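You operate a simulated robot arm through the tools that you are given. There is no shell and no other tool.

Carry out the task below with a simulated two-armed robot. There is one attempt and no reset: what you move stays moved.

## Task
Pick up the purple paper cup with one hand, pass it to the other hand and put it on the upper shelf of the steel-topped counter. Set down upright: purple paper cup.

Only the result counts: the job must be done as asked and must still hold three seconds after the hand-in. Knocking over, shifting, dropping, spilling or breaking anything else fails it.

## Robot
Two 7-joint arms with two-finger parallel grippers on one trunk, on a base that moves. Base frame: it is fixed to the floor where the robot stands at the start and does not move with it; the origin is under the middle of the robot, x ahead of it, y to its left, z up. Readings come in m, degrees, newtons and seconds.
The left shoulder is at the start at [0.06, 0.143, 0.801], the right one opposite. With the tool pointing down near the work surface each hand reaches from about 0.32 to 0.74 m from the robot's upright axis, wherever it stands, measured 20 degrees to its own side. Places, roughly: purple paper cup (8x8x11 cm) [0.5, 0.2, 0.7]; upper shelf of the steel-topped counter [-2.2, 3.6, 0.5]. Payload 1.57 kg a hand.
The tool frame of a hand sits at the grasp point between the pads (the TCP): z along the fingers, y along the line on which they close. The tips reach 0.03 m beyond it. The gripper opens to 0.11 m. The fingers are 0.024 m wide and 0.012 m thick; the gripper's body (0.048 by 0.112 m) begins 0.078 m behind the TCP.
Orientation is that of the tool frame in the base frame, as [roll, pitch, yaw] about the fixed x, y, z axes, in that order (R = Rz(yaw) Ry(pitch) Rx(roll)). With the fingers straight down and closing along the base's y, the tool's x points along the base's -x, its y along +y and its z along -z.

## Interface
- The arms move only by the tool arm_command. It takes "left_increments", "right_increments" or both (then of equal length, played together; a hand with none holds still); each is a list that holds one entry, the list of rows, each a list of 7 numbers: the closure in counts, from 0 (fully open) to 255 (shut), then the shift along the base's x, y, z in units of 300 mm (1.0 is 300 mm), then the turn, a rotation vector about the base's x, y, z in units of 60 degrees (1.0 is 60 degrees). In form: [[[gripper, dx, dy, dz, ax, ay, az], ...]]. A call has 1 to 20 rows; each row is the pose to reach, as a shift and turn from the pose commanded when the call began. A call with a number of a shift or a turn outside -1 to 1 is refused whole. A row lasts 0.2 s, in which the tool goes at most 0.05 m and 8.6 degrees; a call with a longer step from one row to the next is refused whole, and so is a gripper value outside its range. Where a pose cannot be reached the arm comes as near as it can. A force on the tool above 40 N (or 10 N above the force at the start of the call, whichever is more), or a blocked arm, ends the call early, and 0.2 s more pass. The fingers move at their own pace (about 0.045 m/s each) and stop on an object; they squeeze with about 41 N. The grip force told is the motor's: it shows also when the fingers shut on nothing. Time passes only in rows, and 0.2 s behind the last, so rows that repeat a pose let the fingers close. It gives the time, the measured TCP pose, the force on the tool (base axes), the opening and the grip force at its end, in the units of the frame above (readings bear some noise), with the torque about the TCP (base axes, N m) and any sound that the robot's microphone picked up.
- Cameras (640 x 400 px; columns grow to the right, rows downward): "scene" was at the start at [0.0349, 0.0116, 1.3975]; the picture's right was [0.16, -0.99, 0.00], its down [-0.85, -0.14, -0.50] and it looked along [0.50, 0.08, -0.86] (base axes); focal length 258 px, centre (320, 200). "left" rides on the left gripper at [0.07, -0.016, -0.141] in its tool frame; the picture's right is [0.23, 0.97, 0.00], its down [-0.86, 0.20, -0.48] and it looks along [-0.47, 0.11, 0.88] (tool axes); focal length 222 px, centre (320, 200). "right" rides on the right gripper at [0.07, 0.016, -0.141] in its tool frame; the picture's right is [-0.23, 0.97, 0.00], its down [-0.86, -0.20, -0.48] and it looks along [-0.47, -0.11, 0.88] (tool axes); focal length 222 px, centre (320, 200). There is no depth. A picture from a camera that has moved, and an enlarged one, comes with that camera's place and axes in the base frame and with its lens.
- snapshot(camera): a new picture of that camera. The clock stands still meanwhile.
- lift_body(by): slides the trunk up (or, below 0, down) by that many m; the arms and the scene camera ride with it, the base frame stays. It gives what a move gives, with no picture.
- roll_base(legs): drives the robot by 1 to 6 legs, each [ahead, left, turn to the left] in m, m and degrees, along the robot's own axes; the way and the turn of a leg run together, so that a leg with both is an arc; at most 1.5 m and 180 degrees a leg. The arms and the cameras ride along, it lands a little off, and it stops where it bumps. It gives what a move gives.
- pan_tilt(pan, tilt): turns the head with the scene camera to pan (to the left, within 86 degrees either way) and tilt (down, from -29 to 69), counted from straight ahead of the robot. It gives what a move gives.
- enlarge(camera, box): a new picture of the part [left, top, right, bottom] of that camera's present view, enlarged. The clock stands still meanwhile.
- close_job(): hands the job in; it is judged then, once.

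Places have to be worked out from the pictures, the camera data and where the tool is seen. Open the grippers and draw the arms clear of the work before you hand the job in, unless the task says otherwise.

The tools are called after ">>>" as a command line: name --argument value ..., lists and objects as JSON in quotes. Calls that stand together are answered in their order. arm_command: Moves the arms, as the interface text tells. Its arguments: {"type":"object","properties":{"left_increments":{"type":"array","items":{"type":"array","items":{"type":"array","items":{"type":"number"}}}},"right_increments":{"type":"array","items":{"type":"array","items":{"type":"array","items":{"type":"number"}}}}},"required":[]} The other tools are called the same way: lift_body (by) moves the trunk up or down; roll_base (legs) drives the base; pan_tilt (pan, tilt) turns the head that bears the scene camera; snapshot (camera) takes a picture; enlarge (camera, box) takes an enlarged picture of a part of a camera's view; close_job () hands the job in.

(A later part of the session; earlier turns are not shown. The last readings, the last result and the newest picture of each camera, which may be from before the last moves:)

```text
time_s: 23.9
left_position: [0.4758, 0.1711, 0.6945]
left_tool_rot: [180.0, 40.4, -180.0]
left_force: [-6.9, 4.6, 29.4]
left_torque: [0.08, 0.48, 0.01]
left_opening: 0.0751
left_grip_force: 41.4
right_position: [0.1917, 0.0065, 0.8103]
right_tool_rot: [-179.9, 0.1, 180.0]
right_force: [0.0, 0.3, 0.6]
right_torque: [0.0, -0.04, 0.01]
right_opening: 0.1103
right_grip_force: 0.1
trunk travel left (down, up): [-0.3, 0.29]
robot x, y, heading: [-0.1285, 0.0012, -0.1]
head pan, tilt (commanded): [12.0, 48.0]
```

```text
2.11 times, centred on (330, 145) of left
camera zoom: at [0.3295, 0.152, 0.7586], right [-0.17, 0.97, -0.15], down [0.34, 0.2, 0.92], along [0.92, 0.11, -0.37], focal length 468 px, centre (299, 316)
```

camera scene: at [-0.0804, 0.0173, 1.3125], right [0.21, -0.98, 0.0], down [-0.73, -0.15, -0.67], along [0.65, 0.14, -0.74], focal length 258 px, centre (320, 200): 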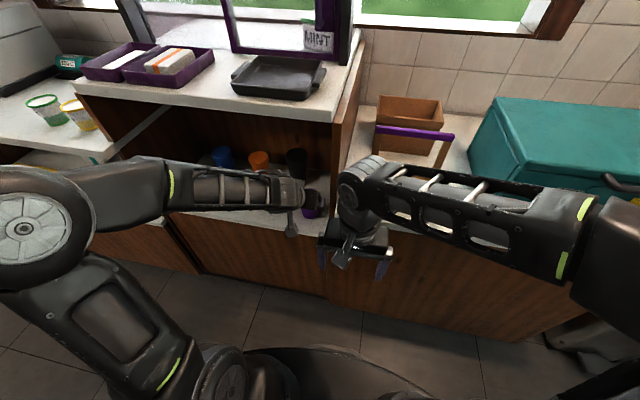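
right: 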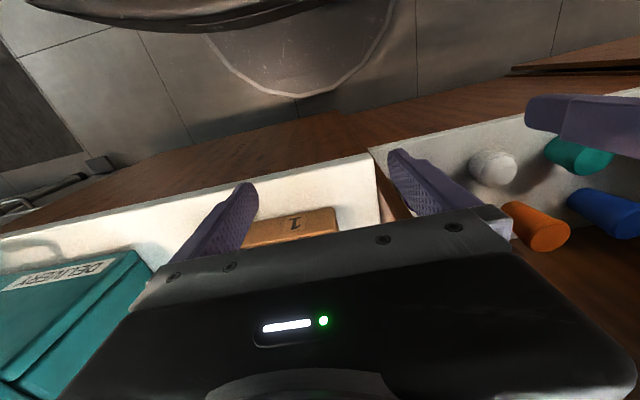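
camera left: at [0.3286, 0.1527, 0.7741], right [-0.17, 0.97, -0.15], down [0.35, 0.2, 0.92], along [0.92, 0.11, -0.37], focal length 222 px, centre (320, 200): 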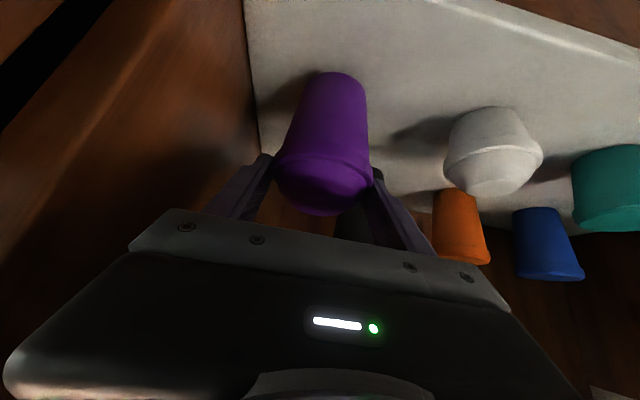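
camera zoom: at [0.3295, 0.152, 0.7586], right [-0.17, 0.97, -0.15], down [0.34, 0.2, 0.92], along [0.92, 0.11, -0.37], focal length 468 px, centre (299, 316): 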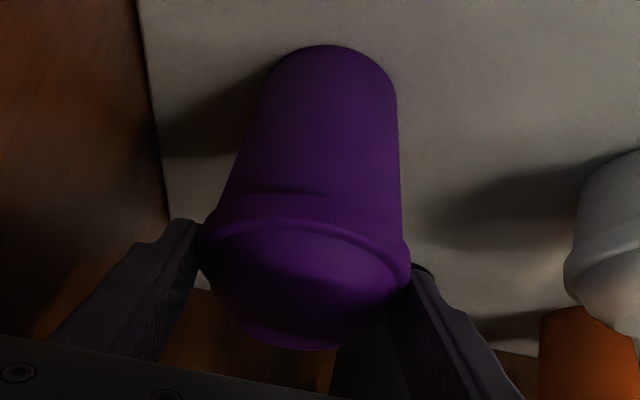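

Now the torque shows the cup standing flat, pressed with 29 N without slipping. I ease the pressure by 2 mm, open to 95 mm and back the hand out along the finger direction.

>>> arm_command --left_increments '[[[255, 0, 0, 0.006, 0, 0, 0], [35, 0, 0, 0.006, 0, 0, 0], [35, 0, 0, 0.006, 0, 0, 0], [35, 0, 0, 0.006, 0, 0, 0], [35, 0, 0, 0.006, 0, 0, 0], [35, 0, 0, 0.006, 0, 0, 0]]]'

>>> enlarge --camera "left" --box '[230, 50, 430, 240]'

```text
time_s: 25.3
left_position: [0.4758, 0.1679, 0.6944]
left_tool_rot: [180.0, 40.0, 179.9]
left_force: [-0.6, 0.2, -0.8]
left_torque: [0.0, -0.03, 0.01]
left_opening: 0.0949
left_grip_force: 0.0
right_position: [0.1937, 0.0077, 0.8101]
right_tool_rot: [-180.0, 0.0, -179.9]
right_force: [0.4, -0.4, 0.1]
right_torque: [-0.02, 0.0, 0.05]
right_opening: 0.11
right_grip_force: 0.0
trunk travel left (down, up): [-0.3, 0.29]
robot x, y, heading: [-0.1267, 0.002, 0.0]
head pan, tilt (commanded): [12.0, 48.0]
```

```text
2.11 times, centred on (330, 145) of left
camera zoom: at [0.3298, 0.1517, 0.7583], right [-0.17, 0.97, -0.15], down [0.35, 0.2, 0.92], along [0.92, 0.11, -0.37], focal length 468 px, centre (299, 316)
```

zoom: 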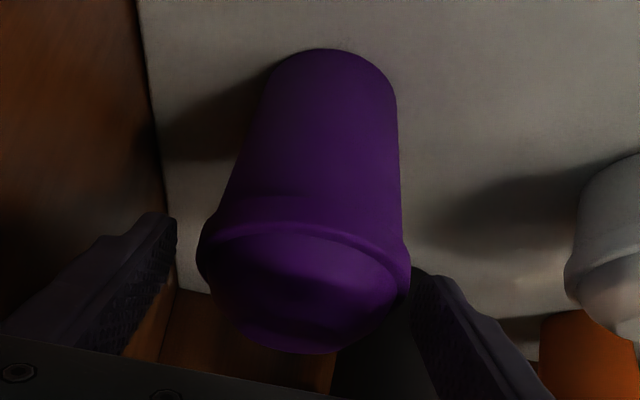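

The cup stands upright again at about (0.480, 0.168). I retreat 0.1 m along the fingers, then back the base off 0.15 m so the flatter hand pose is easier to reach.

>>> arm_command --left_increments '[[[35, -0.0536, 0, 0.0638, 0, 0, 0], [35, -0.1072, 0, 0.1277, 0, 0, 0], [35, -0.1608, 0, 0.1915, 0, 0, 0], [35, -0.2144, 0, 0.2554, 0, 0, 0], [35, -0.2144, 0, 0.2554, 0, 0, 0]]]'

>>> roll_base --legs '[[-0.15, 0, 0]]'

>>> snapshot --camera "scene"

>>> snapshot --camera "left"

```text
time_s: 26.5
left_position: [0.4107, 0.1734, 0.7708]
left_tool_rot: [180.0, 40.0, 180.0]
left_force: [0.6, 0.4, 0.2]
left_torque: [-0.01, 0.02, 0.02]
left_opening: 0.0951
left_grip_force: 0.1
right_position: [0.1936, 0.0074, 0.81]
right_tool_rot: [179.9, 0.1, -179.9]
right_force: [-0.6, -0.1, -1.0]
right_torque: [-0.01, -0.01, 0.0]
right_opening: 0.11
right_grip_force: 0.0
trunk travel left (down, up): [-0.3, 0.29]
robot x, y, heading: [-0.1248, -0.0024, -0.0]
head pan, tilt (commanded): [12.0, 48.0]
```

```text
time_s: 27.9
left_position: [0.2656, 0.1691, 0.771]
left_tool_rot: [-180.0, 40.0, 179.7]
left_force: [0.2, -0.3, 0.2]
left_torque: [0.0, 0.01, 0.01]
left_opening: 0.0951
left_grip_force: 0.0
right_position: [0.0477, 0.0055, 0.8096]
right_tool_rot: [179.9, 0.0, 179.8]
right_force: [-0.4, 0.8, 0.3]
right_torque: [0.01, -0.04, 0.04]
right_opening: 0.1101
right_grip_force: 0.0
trunk travel left (down, up): [-0.3, 0.29]
robot x, y, heading: [-0.2712, -0.0009, -0.2]
head pan, tilt (commanded): [12.0, 48.0]
```

```text
taken
camera scene: at [-0.2266, 0.0174, 1.3125], right [0.2, -0.98, 0.0], down [-0.73, -0.15, -0.67], along [0.66, 0.14, -0.74], focal length 258 px, centre (320, 200)
```

scene: 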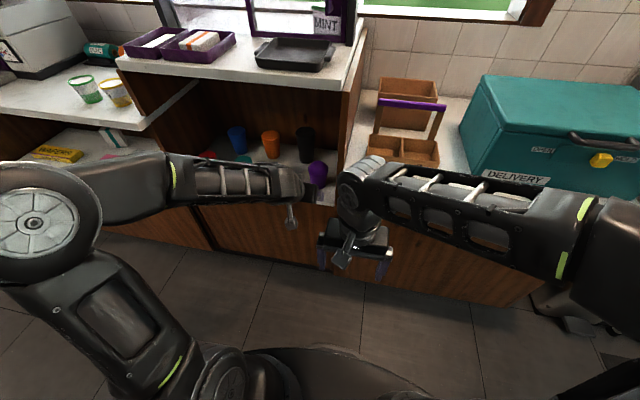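

```text
taken
camera left: at [0.12, 0.1524, 0.8347], right [-0.17, 0.97, -0.15], down [0.35, 0.2, 0.92], along [0.92, 0.1, -0.37], focal length 222 px, centre (320, 200)
```

left: 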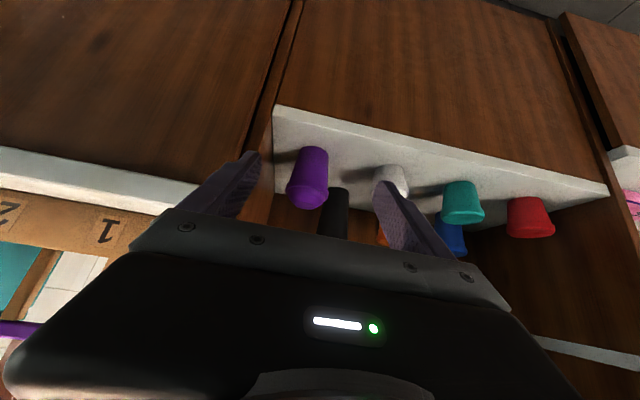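

The base now stands at x = -0.271, and the cup is upright and unmoved. I bring the left hand to a flatter pre-grasp, 25° below horizontal, aimed at the cup's body just under the rim.

>>> arm_command --left_increments '[[[35, 0.082, 0, -0.0567, 0, -0.1042, 0], [35, 0.164, 0, -0.1133, 0, -0.2083, 0], [35, 0.246, 0, -0.17, 0, -0.3125, 0], [35, 0.328, 0, -0.2267, 0, -0.4167, 0], [35, 0.328, 0, -0.2267, 0, -0.4167, 0], [35, 0.328, 0, -0.2267, 0, -0.4167, 0]]]'

>>> snapshot --camera "left"

>>> enlarge --camera "left" --box '[230, 70, 430, 240]'

>>> enlarge --camera "scene" --box '[255, 120, 375, 235]'

```text
time_s: 29.3
left_position: [0.3632, 0.1679, 0.7028]
left_tool_rot: [179.8, 65.1, 179.6]
left_force: [-0.7, 0.3, 0.9]
left_torque: [0.02, 0.0, 0.02]
left_opening: 0.095
left_grip_force: 0.0
right_position: [0.0466, 0.0051, 0.8093]
right_tool_rot: [-179.9, 0.1, 179.7]
right_force: [0.0, 0.6, 0.8]
right_torque: [0.03, 0.01, 0.01]
right_opening: 0.1101
right_grip_force: 0.0
trunk travel left (down, up): [-0.3, 0.29]
robot x, y, heading: [-0.272, 0.0005, -0.0]
head pan, tilt (commanded): [12.0, 48.0]
```

```text
taken
camera left: at [0.205, 0.1514, 0.7003], right [-0.09, 0.97, -0.2], down [-0.07, 0.2, 0.98], along [0.99, 0.1, 0.05], focal length 222 px, centre (320, 200)
```

left: 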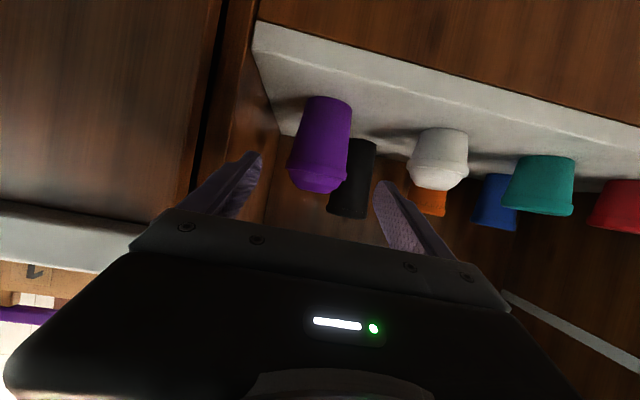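

```text
2.35 times, centred on (330, 155) of left
camera zoom: at [0.205, 0.1514, 0.7003], right [-0.09, 0.97, -0.2], down [-0.07, 0.2, 0.98], along [0.99, 0.1, 0.05], focal length 523 px, centre (296, 306)
```

zoom: 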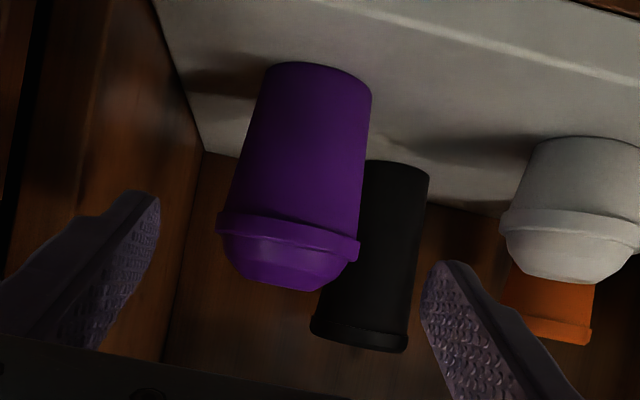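

```text
3.48 times, centred on (315, 178) of scene
camera zoom: at [-0.2264, 0.0173, 1.3125], right [0.2, -0.98, 0.0], down [-0.73, -0.15, -0.67], along [0.66, 0.14, -0.74], focal length 898 px, centre (337, 278)
```

zoom: 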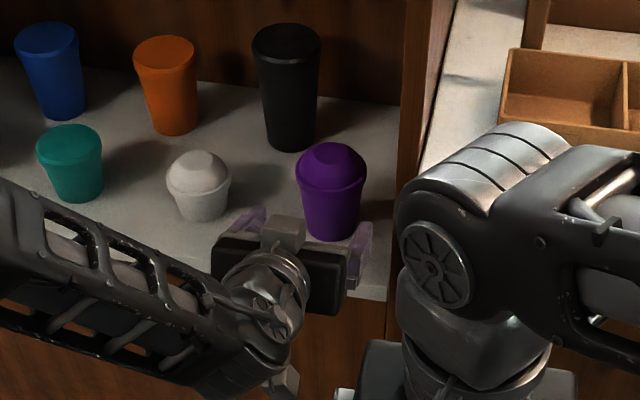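

From this low view the rim's lower edge comes out at z = 0.675 and the base at 0.598, so a TCP height of 0.652 puts the fingers on the body just under the rim. I advance to that pose.

>>> arm_command --left_increments '[[[35, 0.0917, 0.0015, -0.0425, 0, 0, 0], [35, 0.1833, 0.003, -0.085, 0, 0, 0], [35, 0.275, 0.0045, -0.1275, 0, 0, 0], [35, 0.3667, 0.006, -0.17, 0, 0, 0], [35, 0.3667, 0.006, -0.17, 0, 0, 0], [35, 0.3667, 0.006, -0.17, 0, 0, 0]]]'

>>> snapshot --camera "left"

>>> enlarge --camera "scene" --box '[275, 130, 355, 190]'

```text
time_s: 30.7
left_position: [0.4744, 0.171, 0.6522]
left_tool_rot: [179.8, 65.0, 179.5]
left_force: [0.7, 0.7, -0.3]
left_torque: [0.02, 0.0, 0.01]
left_opening: 0.095
left_grip_force: 0.1
right_position: [0.0471, 0.0051, 0.8096]
right_tool_rot: [179.9, 0.0, 179.7]
right_force: [0.0, 0.3, -0.1]
right_torque: [0.0, -0.02, 0.03]
right_opening: 0.11
right_grip_force: 0.1
trunk travel left (down, up): [-0.3, 0.29]
robot x, y, heading: [-0.2725, 0.0026, -0.3]
head pan, tilt (commanded): [12.0, 48.0]
```

```text
taken
camera left: at [0.3148, 0.1539, 0.6501], right [-0.09, 0.97, -0.2], down [-0.07, 0.2, 0.98], along [0.99, 0.1, 0.05], focal length 222 px, centre (320, 200)
```

left: 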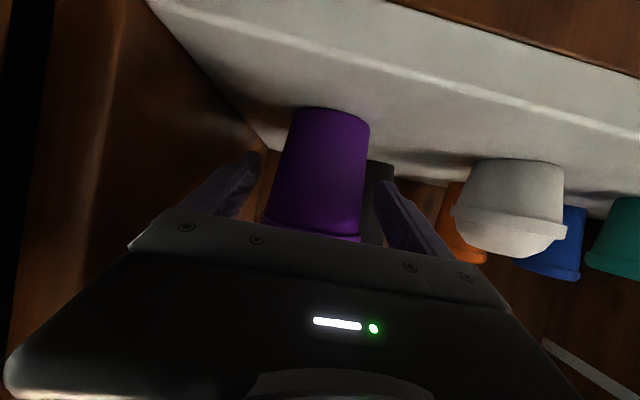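

```text
6.67 times, centred on (315, 160) of scene
camera zoom: at [-0.2263, 0.0174, 1.3125], right [0.2, -0.98, 0.0], down [-0.73, -0.15, -0.67], along [0.66, 0.14, -0.74], focal length 1721 px, centre (353, 467)
```

zoom: 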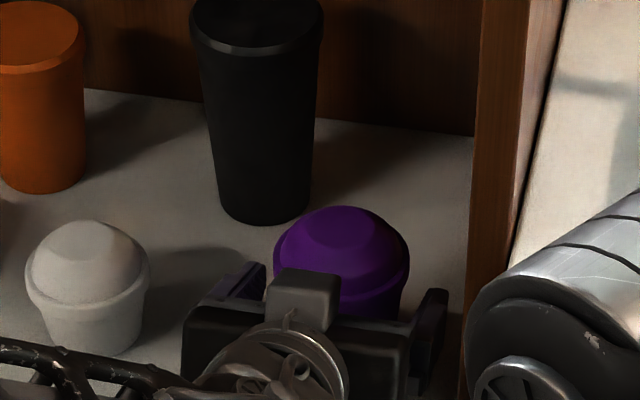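

The fingers are on both sides of the body under the rim, with no contact. I close; an opening of about 60 mm will confirm they grip the body and not the rim.

>>> arm_command --left_increments '[[[90, 0, 0, 0, 0, 0, 0], [140, 0, 0, 0, 0, 0, 0], [200, 0, 0, 0, 0, 0, 0], [255, 0, 0, 0, 0, 0, 0], [255, 0, 0, 0, 0, 0, 0], [255, 0, 0, 0, 0, 0, 0], [255, 0, 0, 0, 0, 0, 0]]]'

>>> snapshot --camera "left"

>>> enlarge --camera "scene" --box '[275, 130, 355, 190]'

```text
time_s: 32.3
left_position: [0.4742, 0.1706, 0.6525]
left_tool_rot: [179.8, 65.1, 179.5]
left_force: [0.0, -1.0, 0.3]
left_torque: [-0.06, 0.0, -0.01]
left_opening: 0.0682
left_grip_force: 40.8
right_position: [0.0471, 0.0061, 0.8104]
right_tool_rot: [-180.0, -0.1, 179.6]
right_force: [-0.8, 0.3, 0.1]
right_torque: [0.04, -0.02, 0.01]
right_opening: 0.1098
right_grip_force: 0.1
trunk travel left (down, up): [-0.3, 0.29]
robot x, y, heading: [-0.2728, -0.0011, -0.4]
head pan, tilt (commanded): [12.0, 48.0]
```

```text
taken
camera left: at [0.3147, 0.1537, 0.6501], right [-0.09, 0.97, -0.2], down [-0.07, 0.2, 0.98], along [0.99, 0.1, 0.05], focal length 222 px, centre (320, 200)
```

left: 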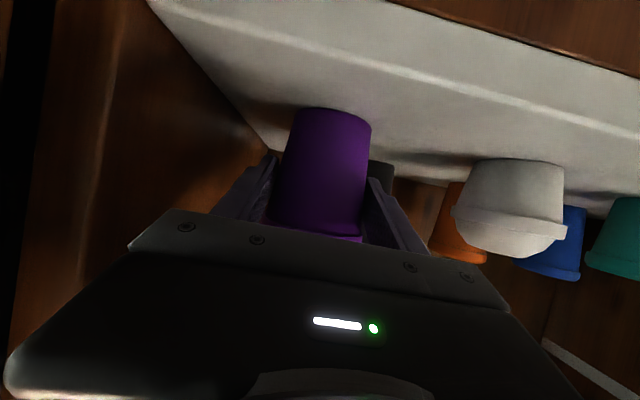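

```text
6.67 times, centred on (315, 160) of scene
camera zoom: at [-0.2262, 0.0173, 1.3125], right [0.2, -0.98, 0.0], down [-0.73, -0.15, -0.67], along [0.66, 0.14, -0.74], focal length 1721 px, centre (353, 467)
```

zoom: 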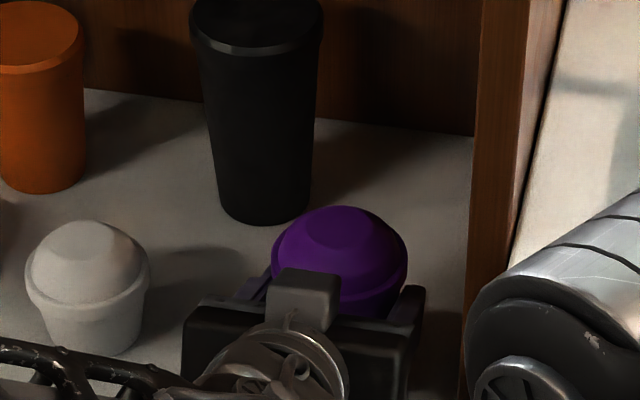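

The opening is 68 mm, so the fingers hold the body and not the 77 mm rim. I lift 3 cm slowly and check for slip.

>>> arm_command --left_increments '[[[255, 0, 0, 0.01, 0, 0, 0], [255, 0, 0, 0.03, 0, 0, 0], [255, 0, 0, 0.05, 0, 0, 0], [255, 0, 0, 0.07, 0, 0, 0], [255, 0, 0, 0.09, 0, 0, 0], [255, 0, 0, 0.1, 0, 0, 0], [255, 0, 0, 0.1, 0, 0, 0]]]'

>>> snapshot --camera "left"

>>> enlarge --camera "scene" --box '[275, 130, 355, 190]'

```text
time_s: 33.9
left_position: [0.4729, 0.1704, 0.6823]
left_tool_rot: [179.7, 65.0, 179.5]
left_force: [-1.1, 0.0, -2.2]
left_torque: [0.03, 0.02, 0.02]
left_opening: 0.068
left_grip_force: 40.3
right_position: [0.0478, 0.0062, 0.8091]
right_tool_rot: [-179.9, 0.1, 179.7]
right_force: [0.1, -0.7, -0.7]
right_torque: [0.01, -0.02, -0.01]
right_opening: 0.1101
right_grip_force: 0.1
trunk travel left (down, up): [-0.3, 0.29]
robot x, y, heading: [-0.2722, 0.0025, -0.2]
head pan, tilt (commanded): [12.0, 48.0]
```

```text
taken
camera left: at [0.315, 0.1533, 0.6794], right [-0.09, 0.97, -0.2], down [-0.07, 0.2, 0.98], along [0.99, 0.1, 0.05], focal length 222 px, centre (320, 200)
```

left: 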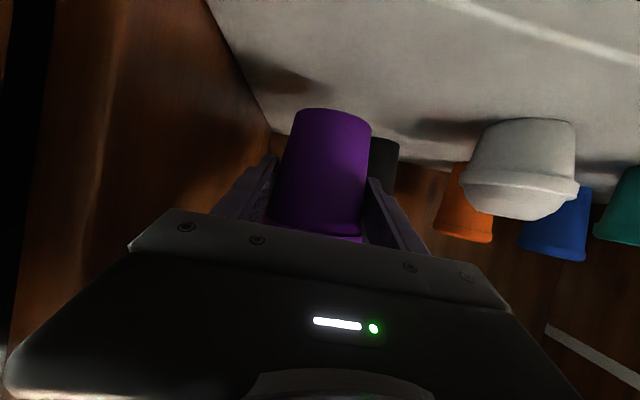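

```text
6.67 times, centred on (315, 160) of scene
camera zoom: at [-0.2259, 0.0175, 1.3124], right [0.2, -0.98, 0.0], down [-0.73, -0.15, -0.67], along [0.65, 0.14, -0.74], focal length 1721 px, centre (353, 467)
```

zoom: 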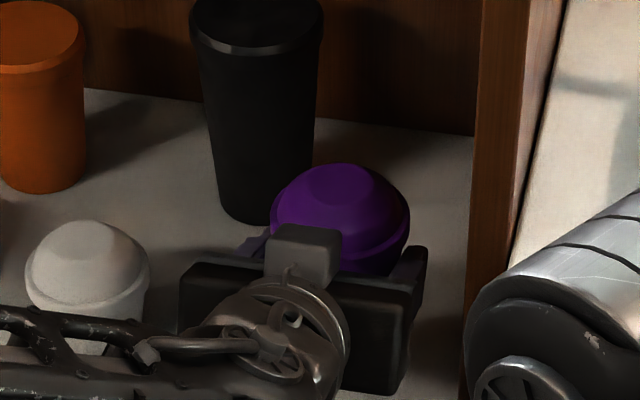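

The cup moved rigidly with the hand this time, with no slip. I drive the base straight back 0.35 m to bring it clear of the cubby.

>>> roll_base --legs '[[-0.35, 0, 0]]'

>>> snapshot --camera "left"

>>> snapshot --camera "scene"

```text
time_s: 36.2
left_position: [0.1169, 0.176, 0.6817]
left_tool_rot: [179.8, 65.0, 179.7]
left_force: [-0.9, 0.0, -2.2]
left_torque: [-0.02, 0.04, -0.02]
left_opening: 0.068
left_grip_force: 41.3
right_position: [-0.3084, 0.0082, 0.8097]
right_tool_rot: [-180.0, 0.0, 179.9]
right_force: [-0.8, 0.2, 0.8]
right_torque: [0.0, -0.03, 0.01]
right_opening: 0.11
right_grip_force: 0.1
trunk travel left (down, up): [-0.3, 0.29]
robot x, y, heading: [-0.625, 0.002, -0.3]
head pan, tilt (commanded): [12.0, 48.0]
```

```text
taken
camera left: at [-0.0419, 0.1571, 0.6794], right [-0.1, 0.97, -0.2], down [-0.07, 0.2, 0.98], along [0.99, 0.11, 0.05], focal length 222 px, centre (320, 200)
```

left: 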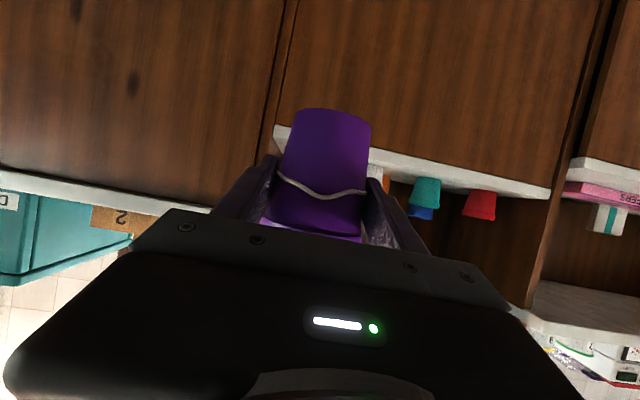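

```text
taken
camera scene: at [-0.5823, 0.0185, 1.3125], right [0.21, -0.98, 0.0], down [-0.73, -0.15, -0.67], along [0.65, 0.14, -0.74], focal length 258 px, centre (320, 200)
```

scene: 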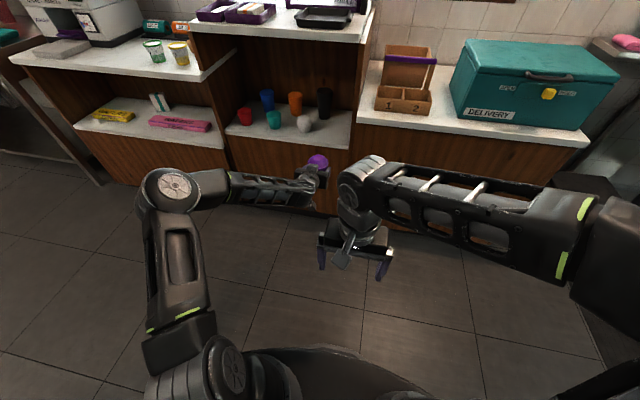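

The cup is out in the open, held steady, and everything else is untouched. I turn left on the spot to face along the aisle and look ahead before driving on.

>>> roll_base --legs '[[0, 0, 90]]'

>>> pan_tilt --pan 15 --tilt 25

>>> snapshot --camera "scene"

>>> snapshot --camera "left"

```text
time_s: 40.3
left_position: [-0.7799, 0.7515, 0.6819]
left_tool_rot: [179.9, 65.0, -91.8]
left_force: [0.3, 1.5, -3.2]
left_torque: [-0.03, -0.01, 0.02]
left_opening: 0.068
left_grip_force: 41.0
right_position: [-0.6263, 0.3206, 0.8102]
right_tool_rot: [-180.0, 0.0, -91.6]
right_force: [-0.1, 0.6, 0.2]
right_torque: [0.03, 0.03, 0.01]
right_opening: 0.1101
right_grip_force: 0.0
trunk travel left (down, up): [-0.3, 0.29]
robot x, y, heading: [-0.6296, -0.0012, 88.5]
head pan, tilt (commanded): [12.0, 48.0]
```

```text
time_s: 41.2
left_position: [-0.7819, 0.75, 0.6809]
left_tool_rot: [179.9, 65.0, -91.9]
left_force: [0.2, 0.8, -4.1]
left_torque: [-0.02, 0.02, -0.02]
left_opening: 0.0678
left_grip_force: 40.9
right_position: [-0.6264, 0.3207, 0.8095]
right_tool_rot: [180.0, 0.0, -91.7]
right_force: [-0.3, 0.4, 0.5]
right_torque: [-0.03, -0.01, 0.02]
right_opening: 0.1099
right_grip_force: 0.1
trunk travel left (down, up): [-0.3, 0.29]
robot x, y, heading: [-0.6245, 0.0017, 88.3]
head pan, tilt (commanded): [15.0, 25.0]
```

```text
taken
camera scene: at [-0.6518, 0.062, 1.3471], right [0.97, 0.23, 0.0], down [0.1, -0.41, -0.91], along [-0.21, 0.88, -0.42], focal length 258 px, centre (320, 200)
```

scene: 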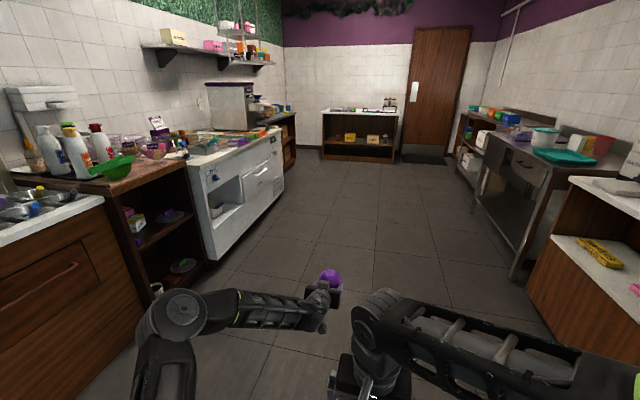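

```text
taken
camera left: at [-0.7701, 0.5911, 0.6792], right [-0.98, -0.07, -0.2], down [-0.2, -0.07, 0.98], along [-0.08, 1.0, 0.05], focal length 222 px, centre (320, 200)
```

left: 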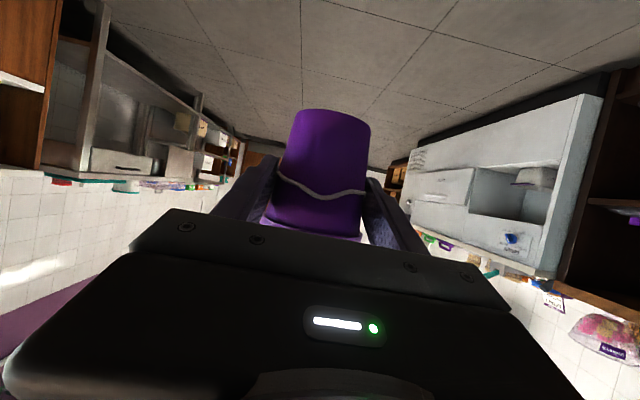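

The aisle ahead is clear, with the steel-topped counter beyond the white freezer on the left. I drive 2.6 m up the aisle and then look toward it.

>>> roll_base --legs '[[1.4, 0, 0], [1.2, 0, 0]]'

>>> pan_tilt --pan 65 --tilt 25

>>> snapshot --camera "scene"

>>> snapshot --camera "left"

```text
time_s: 53.9
left_position: [-0.665, 3.3563, 0.6815]
left_tool_rot: [179.8, 65.0, -92.2]
left_force: [0.3, 0.9, -2.6]
left_torque: [-0.01, 0.01, 0.0]
left_opening: 0.0679
left_grip_force: 41.2
right_position: [-0.5135, 2.926, 0.809]
right_tool_rot: [180.0, 0.0, -92.0]
right_force: [0.3, -0.1, -0.1]
right_torque: [-0.02, -0.03, 0.0]
right_opening: 0.1099
right_grip_force: 0.1
trunk travel left (down, up): [-0.3, 0.29]
robot x, y, heading: [-0.5194, 2.6076, 88.0]
head pan, tilt (commanded): [15.0, 25.0]
```

```text
time_s: 55.1
left_position: [-0.6642, 3.3569, 0.6805]
left_tool_rot: [179.8, 65.0, -92.2]
left_force: [-0.7, 0.5, -2.9]
left_torque: [-0.05, 0.0, 0.01]
left_opening: 0.0676
left_grip_force: 41.7
right_position: [-0.5137, 2.9255, 0.8102]
right_tool_rot: [180.0, 0.0, -92.1]
right_force: [-0.4, 0.8, 0.0]
right_torque: [-0.01, 0.03, -0.01]
right_opening: 0.1101
right_grip_force: 0.0
trunk travel left (down, up): [-0.3, 0.29]
robot x, y, heading: [-0.5151, 2.6055, 87.9]
head pan, tilt (commanded): [65.0, 25.0]
```

```text
taken
camera scene: at [-0.6019, 2.6189, 1.3472], right [0.46, 0.89, 0.0], down [0.38, -0.19, -0.91], along [-0.81, 0.41, -0.42], focal length 258 px, centre (320, 200)
```

scene: 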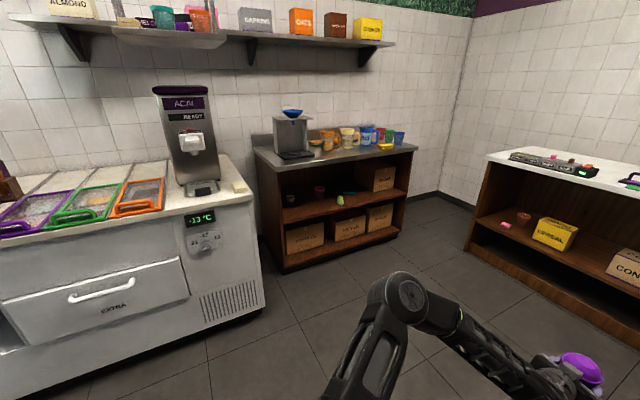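

```text
taken
camera left: at [-0.6549, 3.1967, 0.6792], right [-0.98, -0.06, -0.2], down [-0.2, -0.06, 0.98], along [-0.07, 1.0, 0.05], focal length 222 px, centre (320, 200)
```

left: 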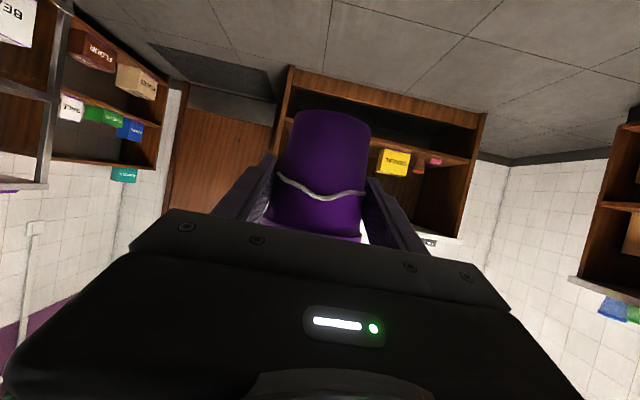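

Now the steel-topped counter's front is in view. I enlarge it to see what stands on the upper shelf and where there is free space.

>>> enlarge --camera "scene" --box '[240, 110, 430, 280]'

>>> enlarge --camera "scene" --box '[265, 150, 415, 240]'

```text
2.35 times, centred on (335, 195) of scene
camera zoom: at [-0.6019, 2.6189, 1.3472], right [0.46, 0.89, 0.0], down [0.38, -0.19, -0.91], along [-0.81, 0.41, -0.42], focal length 608 px, centre (285, 212)
```

zoom: 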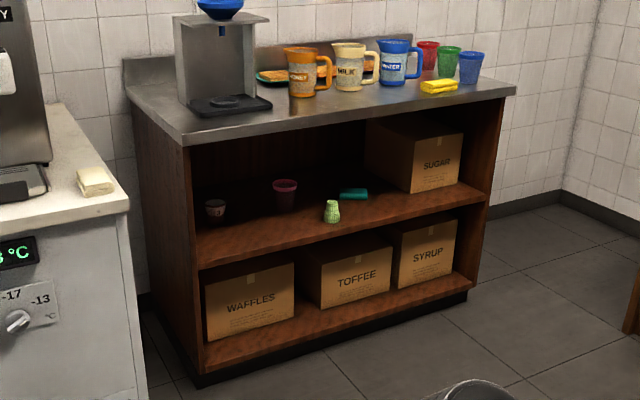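

```text
4.27 times, centred on (340, 195) of scene
camera zoom: at [-0.6019, 2.6189, 1.3472], right [0.46, 0.89, 0.0], down [0.38, -0.19, -0.91], along [-0.81, 0.41, -0.42], focal length 1102 px, centre (235, 221)
```

zoom: 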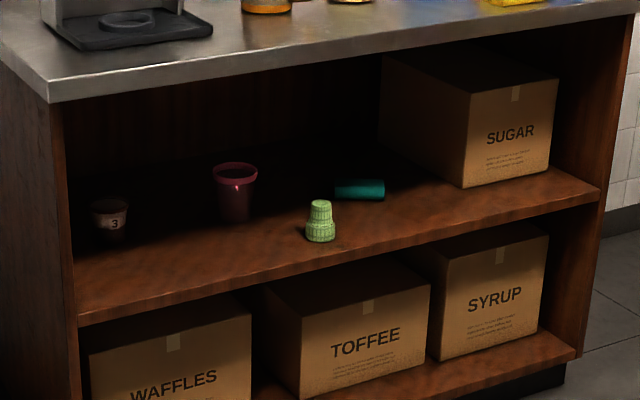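

The upper shelf's front edge comes out at x = -2.035, running from y = 3.08 to 4.15 at z about 0.5. The clearest spot is near the front at about (-2.11, 3.32), left of the small green item. I turn to face the counter, shift right to about y = 3.2, and will do the hand-over there in open space.

>>> roll_base --legs '[[0, 0, 92], [0, -0.6, 0]]'

>>> pan_tilt --pan 0 --tilt 35

>>> snapshot --camera "scene"

>>> snapshot --camera "left"

```text
time_s: 62.3
left_position: [-1.2598, 3.0265, 0.6824]
left_tool_rot: [179.7, 65.0, 0.2]
left_force: [0.0, 0.9, -1.2]
left_torque: [-0.05, 0.0, -0.01]
left_opening: 0.0677
left_grip_force: 40.7
right_position: [-0.8361, 3.1955, 0.8098]
right_tool_rot: [180.0, 0.1, 0.4]
right_force: [0.4, -1.0, -0.1]
right_torque: [0.01, 0.04, 0.01]
right_opening: 0.1102
right_grip_force: 0.1
trunk travel left (down, up): [-0.3, 0.29]
robot x, y, heading: [-0.5165, 3.2073, -179.9]
head pan, tilt (commanded): [65.0, 25.0]
```

```text
time_s: 63.7
left_position: [-1.2602, 3.027, 0.681]
left_tool_rot: [179.8, 65.0, 0.1]
left_force: [-0.1, -0.3, -2.7]
left_torque: [-0.01, -0.04, -0.03]
left_opening: 0.0677
left_grip_force: 41.2
right_position: [-0.8337, 3.1953, 0.8096]
right_tool_rot: [-180.0, -0.1, 0.4]
right_force: [0.5, 0.4, -0.5]
right_torque: [0.0, 0.0, -0.01]
right_opening: 0.1102
right_grip_force: 0.1
trunk travel left (down, up): [-0.3, 0.29]
robot x, y, heading: [-0.5159, 3.2054, -179.8]
head pan, tilt (commanded): [0.0, 35.0]
```

```text
taken
camera scene: at [-0.5752, 3.2053, 1.3315], right [-0.01, 1.0, 0.0], down [0.57, 0.0, -0.82], along [-0.82, -0.01, -0.57], focal length 258 px, centre (320, 200)
```

scene: 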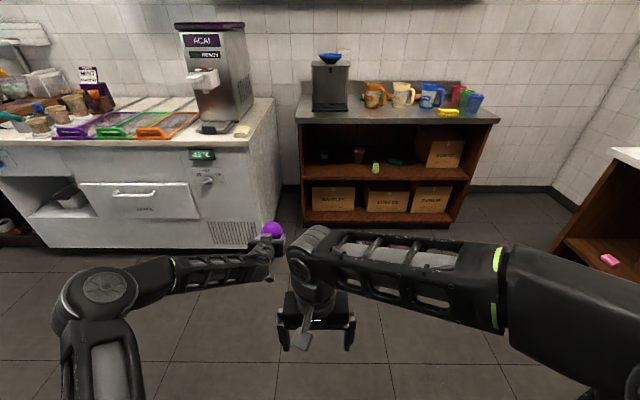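

```text
taken
camera left: at [-1.103, 3.0419, 0.6792], right [0.1, -0.97, -0.2], down [0.07, -0.2, 0.98], along [-0.99, -0.12, 0.05], focal length 222 px, centre (320, 200)
```

left: 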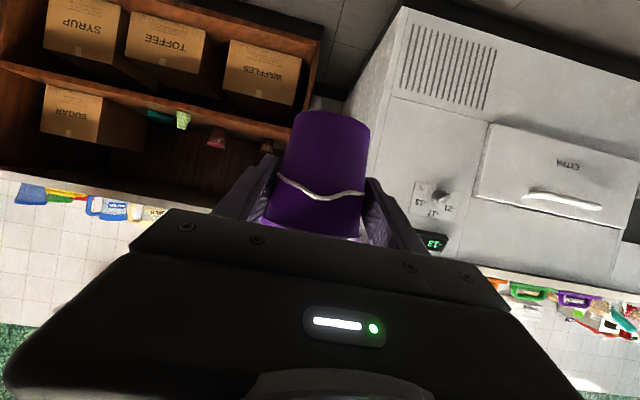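

Both arms are in free space facing the counter. I prepare the receiving right hand: I move it outward to the right and pitch its fingers forward by 50°, well away from the left hand.

>>> arm_command --right_increments '[[[0, -0.0233, 0.1172, -0.0278, 0, 0.1389, 0], [0, -0.0467, 0.2344, -0.0556, 0, 0.2778, 0], [0, -0.07, 0.3517, -0.0833, 0, 0.4167, 0], [0, -0.0933, 0.4689, -0.1111, 0, 0.5556, 0], [0, -0.1167, 0.5861, -0.1389, 0, 0.6944, 0], [0, -0.14, 0.7033, -0.1667, 0, 0.8333, 0], [0, -0.14, 0.7033, -0.1667, 0, 0.8333, 0]]]'

>>> snapshot --camera "scene"

```text
time_s: 65.3
left_position: [-1.26, 3.0262, 0.6815]
left_tool_rot: [179.8, 65.0, 0.3]
left_force: [0.1, -0.4, -2.5]
left_torque: [0.03, -0.02, -0.01]
left_opening: 0.0674
left_grip_force: 40.9
right_position: [-0.984, 3.4058, 0.8216]
right_tool_rot: [-179.6, 49.9, 0.5]
right_force: [-1.0, -0.1, 0.6]
right_torque: [0.01, -0.02, 0.03]
right_opening: 0.1101
right_grip_force: 0.0
right hand out of reach, approached as far as the arm can: row 4, 5, 6, 7
trunk travel left (down, up): [-0.3, 0.29]
robot x, y, heading: [-0.5152, 3.2042, -179.4]
head pan, tilt (commanded): [0.0, 35.0]
```

```text
taken
camera scene: at [-0.5752, 3.2054, 1.3314], right [-0.01, 1.0, 0.0], down [0.57, 0.0, -0.82], along [-0.82, -0.01, -0.57], focal length 258 px, centre (320, 200)
```

scene: 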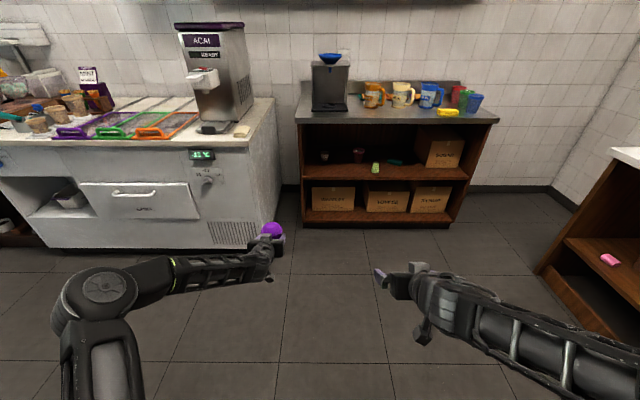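

The near pose was out of reach, so the right hand stopped at (-0.984, 3.406, 0.822) with the right tilt. I move the hand-over point further out and bring the right hand to a waiting pose pointing forward-left, only 8° below horizontal.

>>> arm_command --right_increments '[[[0, -0.07, -0.0471, -0.0619, -0.0299, 0.0722, 0.1043], [0, -0.14, -0.0943, -0.1238, -0.0598, 0.1443, 0.2085], [0, -0.21, -0.1414, -0.1857, -0.0897, 0.2165, 0.3128], [0, -0.28, -0.1886, -0.2476, -0.1196, 0.2887, 0.417], [0, -0.35, -0.2357, -0.3095, -0.1495, 0.3609, 0.5213], [0, -0.42, -0.2829, -0.3714, -0.1794, 0.433, 0.6255], [0, -0.49, -0.33, -0.4333, -0.2093, 0.5052, 0.7298], [0, -0.49, -0.33, -0.4333, -0.2093, 0.5052, 0.7298]]]'

>>> snapshot --camera "scene"

```text
time_s: 67.1
left_position: [-1.2589, 3.0256, 0.6808]
left_tool_rot: [179.9, 64.8, 0.1]
left_force: [-0.1, 0.1, -2.9]
left_torque: [-0.01, 0.0, 0.01]
left_opening: 0.0677
left_grip_force: 41.2
right_position: [-1.1248, 3.3085, 0.693]
right_tool_rot: [-177.4, 82.0, 47.5]
right_force: [0.4, -1.1, 0.1]
right_torque: [0.01, 0.0, 0.04]
right_opening: 0.11
right_grip_force: 0.1
right hand out of reach, approached as far as the arm can: row 1, 2
trunk travel left (down, up): [-0.3, 0.29]
robot x, y, heading: [-0.5162, 3.2051, -179.5]
head pan, tilt (commanded): [0.0, 35.0]
```

```text
taken
camera scene: at [-0.5754, 3.2053, 1.3314], right [-0.01, 1.0, 0.0], down [0.57, 0.0, -0.82], along [-0.82, -0.01, -0.57], focal length 258 px, centre (320, 200)
```

scene: 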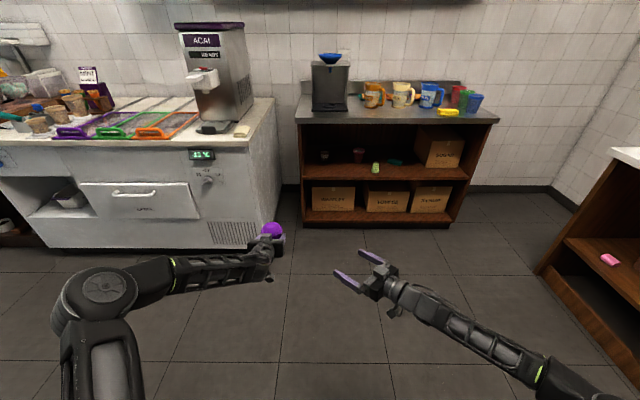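

The right hand waits at (-1.125, 3.309, 0.693), pointing forward-left. I now bring the left hand with the cup to the meeting point near (-1.236, 3.200), turned 45° to the right so the two hands are at right angles.

>>> arm_command --left_increments '[[[255, 0.0138, 0.0805, 0.009, 0, 0, -0.1071], [255, 0.0276, 0.161, 0.0181, 0, 0, -0.2143], [255, 0.0414, 0.2414, 0.0271, 0, 0, -0.3214], [255, 0.0552, 0.3219, 0.0362, 0, 0, -0.4286], [255, 0.069, 0.4024, 0.0452, 0, 0, -0.5357], [255, 0.0828, 0.4829, 0.0543, 0, 0, -0.6429], [255, 0.0967, 0.5633, 0.0633, 0, 0, -0.75], [255, 0.0967, 0.5633, 0.0633, 0, 0, -0.75], [255, 0.0967, 0.5633, 0.0633, 0, 0, -0.75]]]'

>>> pan_tilt --pan 0 --tilt 50

>>> snapshot --camera "scene"

>>> snapshot --camera "right"

>>> snapshot --camera "left"

```text
time_s: 69.1
left_position: [-1.2346, 3.1942, 0.7009]
left_tool_rot: [179.8, 65.0, -44.7]
left_force: [-0.1, -0.2, -2.8]
left_torque: [-0.02, -0.02, 0.01]
left_opening: 0.0677
left_grip_force: 40.2
right_position: [-1.124, 3.3094, 0.6945]
right_tool_rot: [-177.5, 82.0, 47.7]
right_force: [-0.2, -0.6, -0.3]
right_torque: [0.02, -0.02, 0.05]
right_opening: 0.1101
right_grip_force: 0.1
trunk travel left (down, up): [-0.3, 0.29]
robot x, y, heading: [-0.5146, 3.2034, -179.4]
head pan, tilt (commanded): [0.0, 35.0]
```

```text
time_s: 69.9
left_position: [-1.2329, 3.1956, 0.7015]
left_tool_rot: [179.8, 65.0, -44.9]
left_force: [-0.1, 0.5, -3.4]
left_torque: [0.0, -0.02, -0.02]
left_opening: 0.0677
left_grip_force: 41.3
right_position: [-1.125, 3.3082, 0.6931]
right_tool_rot: [-177.4, 82.0, 47.7]
right_force: [0.8, 0.6, 0.4]
right_torque: [-0.02, -0.01, 0.02]
right_opening: 0.1099
right_grip_force: 0.1
trunk travel left (down, up): [-0.3, 0.29]
robot x, y, heading: [-0.517, 3.2062, -179.6]
head pan, tilt (commanded): [0.0, 50.0]
```

```text
taken
camera scene: at [-0.5642, 3.2055, 1.3098], right [-0.01, 1.0, 0.0], down [0.77, 0.01, -0.64], along [-0.64, 0.0, -0.77], focal length 258 px, centre (320, 200)
```

scene: 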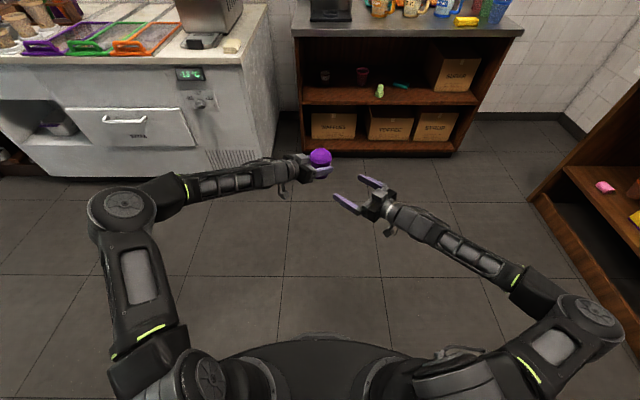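

```text
taken
camera right: at [-1.0082, 3.4031, 0.6435], right [0.67, -0.71, 0.22], down [0.11, 0.39, 0.91], along [-0.74, -0.59, 0.34], focal length 222 px, centre (320, 200)
```

right: 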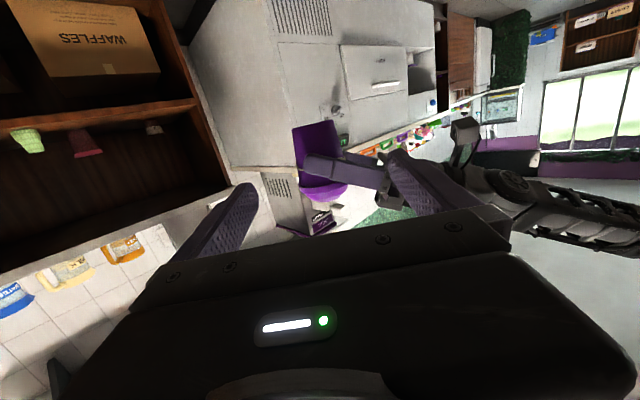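

```text
taken
camera left: at [-1.1107, 3.0944, 0.6991], right [-0.62, -0.76, -0.2], down [-0.09, -0.19, 0.98], along [-0.78, 0.62, 0.05], focal length 222 px, centre (320, 200)
```

left: 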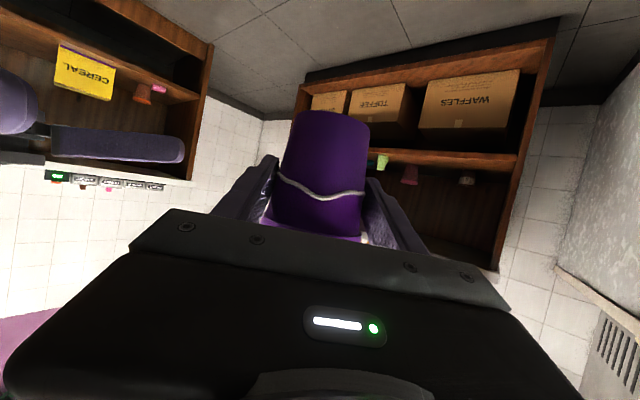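

Both wrist views show the cup between the hands, and the predicted pixel of its base matches the right camera. I enlarge the right view to check the gap between the holding finger and where my lower fingers will pass.

>>> enlarge --camera "right" --box '[220, 80, 460, 250]'

>>> enlarge --camera "scene" --box '[260, 120, 420, 220]'

>>> enlarge --camera "left" --box '[200, 90, 440, 250]'

```text
2.35 times, centred on (340, 165) of right
camera zoom: at [-1.0082, 3.4031, 0.6435], right [0.67, -0.71, 0.22], down [0.11, 0.39, 0.91], along [-0.74, -0.59, 0.34], focal length 523 px, centre (273, 282)
```

zoom: 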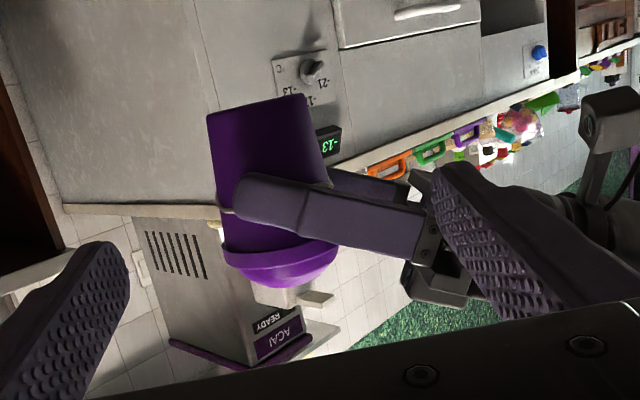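

```text
4.00 times, centred on (340, 170) of scene
camera zoom: at [-0.5642, 3.2055, 1.3098], right [-0.01, 1.0, 0.0], down [0.77, 0.01, -0.64], along [-0.64, 0.0, -0.77], focal length 1033 px, centre (240, 320)
```

zoom: 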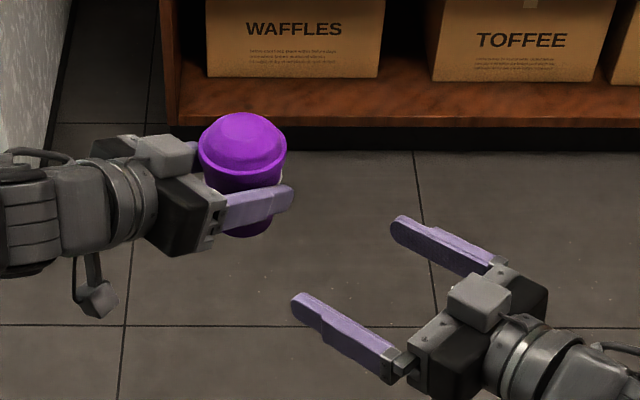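

```text
2.50 times, centred on (320, 170) of left
camera zoom: at [-1.1107, 3.0944, 0.6991], right [-0.62, -0.76, -0.2], down [-0.09, -0.19, 0.98], along [-0.78, 0.62, 0.05], focal length 555 px, centre (320, 275)
```

zoom: 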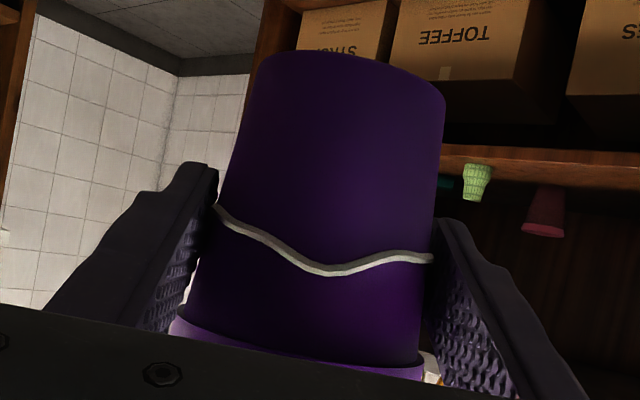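

The right view shows about 4 cm of free cup body below the holding finger, enough for my 24 mm fingers at 25 mm above the base. I advance the right hand 0.15 m along its axis onto the cup, still open.

>>> arm_command --right_increments '[[[35, -0.0603, -0.0581, -0.0113, 0, 0, 0], [35, -0.1207, -0.1162, -0.0227, 0, 0, 0], [35, -0.181, -0.1743, -0.034, 0, 0, 0], [35, -0.2413, -0.2325, -0.0453, 0, 0, 0], [35, -0.3017, -0.2906, -0.0567, 0, 0, 0], [35, -0.362, -0.3487, -0.068, 0, 0, 0], [35, -0.362, -0.3487, -0.068, 0, 0, 0], [35, -0.362, -0.3487, -0.068, 0, 0, 0]]]'

>>> enlarge --camera "right" --box '[200, 60, 460, 260]'

>>> enlarge --camera "scene" --box '[270, 120, 390, 205]'

>>> enlarge --camera "left" --box '[160, 60, 440, 250]'

```text
time_s: 71.2
left_position: [-1.2364, 3.195, 0.7095]
left_tool_rot: [179.6, 65.6, -44.6]
left_force: [-3.2, 2.1, 0.7]
left_torque: [0.06, -0.24, 0.18]
left_opening: 0.0677
left_grip_force: 41.1
right_position: [-1.2211, 3.231, 0.6967]
right_tool_rot: [-177.4, 81.0, 48.1]
right_force: [3.5, -2.4, -4.1]
right_torque: [0.15, 0.2, -0.01]
right_opening: 0.0986
right_grip_force: 2.2
right hand out of reach, approached as far as the arm can: row 3, 4, 5, 6
trunk travel left (down, up): [-0.3, 0.29]
robot x, y, heading: [-0.5173, 3.2035, -179.8]
head pan, tilt (commanded): [0.0, 50.0]
stopped in row 6 (left hand): the force on the tool passed its limit at 41 N (the readings are from after the stop); the commanded pose is now the measured one
```

```text
2.00 times, centred on (330, 160) of right
camera zoom: at [-1.1045, 3.3276, 0.6498], right [0.67, -0.71, 0.22], down [0.1, 0.38, 0.92], along [-0.73, -0.6, 0.32], focal length 444 px, centre (300, 280)
```

zoom: 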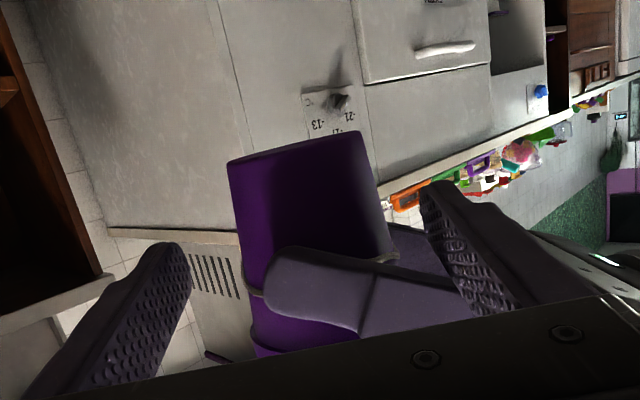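

```text
4.71 times, centred on (330, 162) of scene
camera zoom: at [-0.5641, 3.2056, 1.3097], right [-0.01, 1.0, 0.0], down [0.77, 0.01, -0.64], along [-0.64, 0.0, -0.77], focal length 1215 px, centre (273, 376)
```

zoom: 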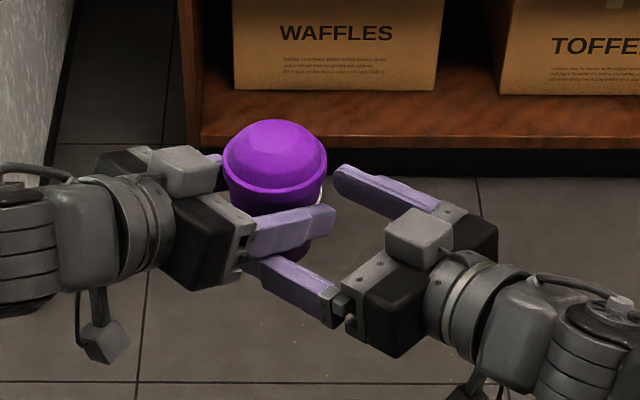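

```text
2.11 times, centred on (300, 155) of left
camera zoom: at [-1.1139, 3.0945, 0.7051], right [-0.61, -0.76, -0.2], down [-0.08, -0.2, 0.98], along [-0.79, 0.61, 0.06], focal length 468 px, centre (362, 295)
```

zoom: 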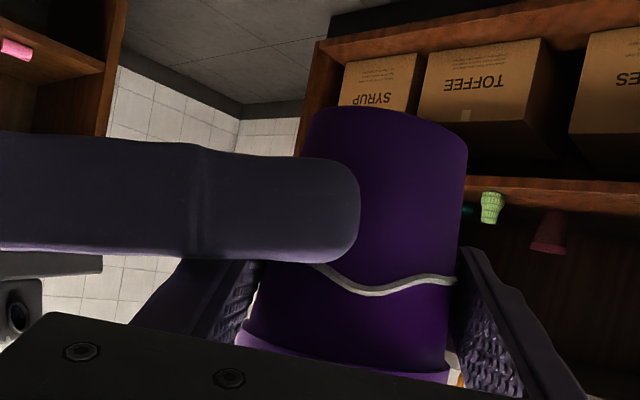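

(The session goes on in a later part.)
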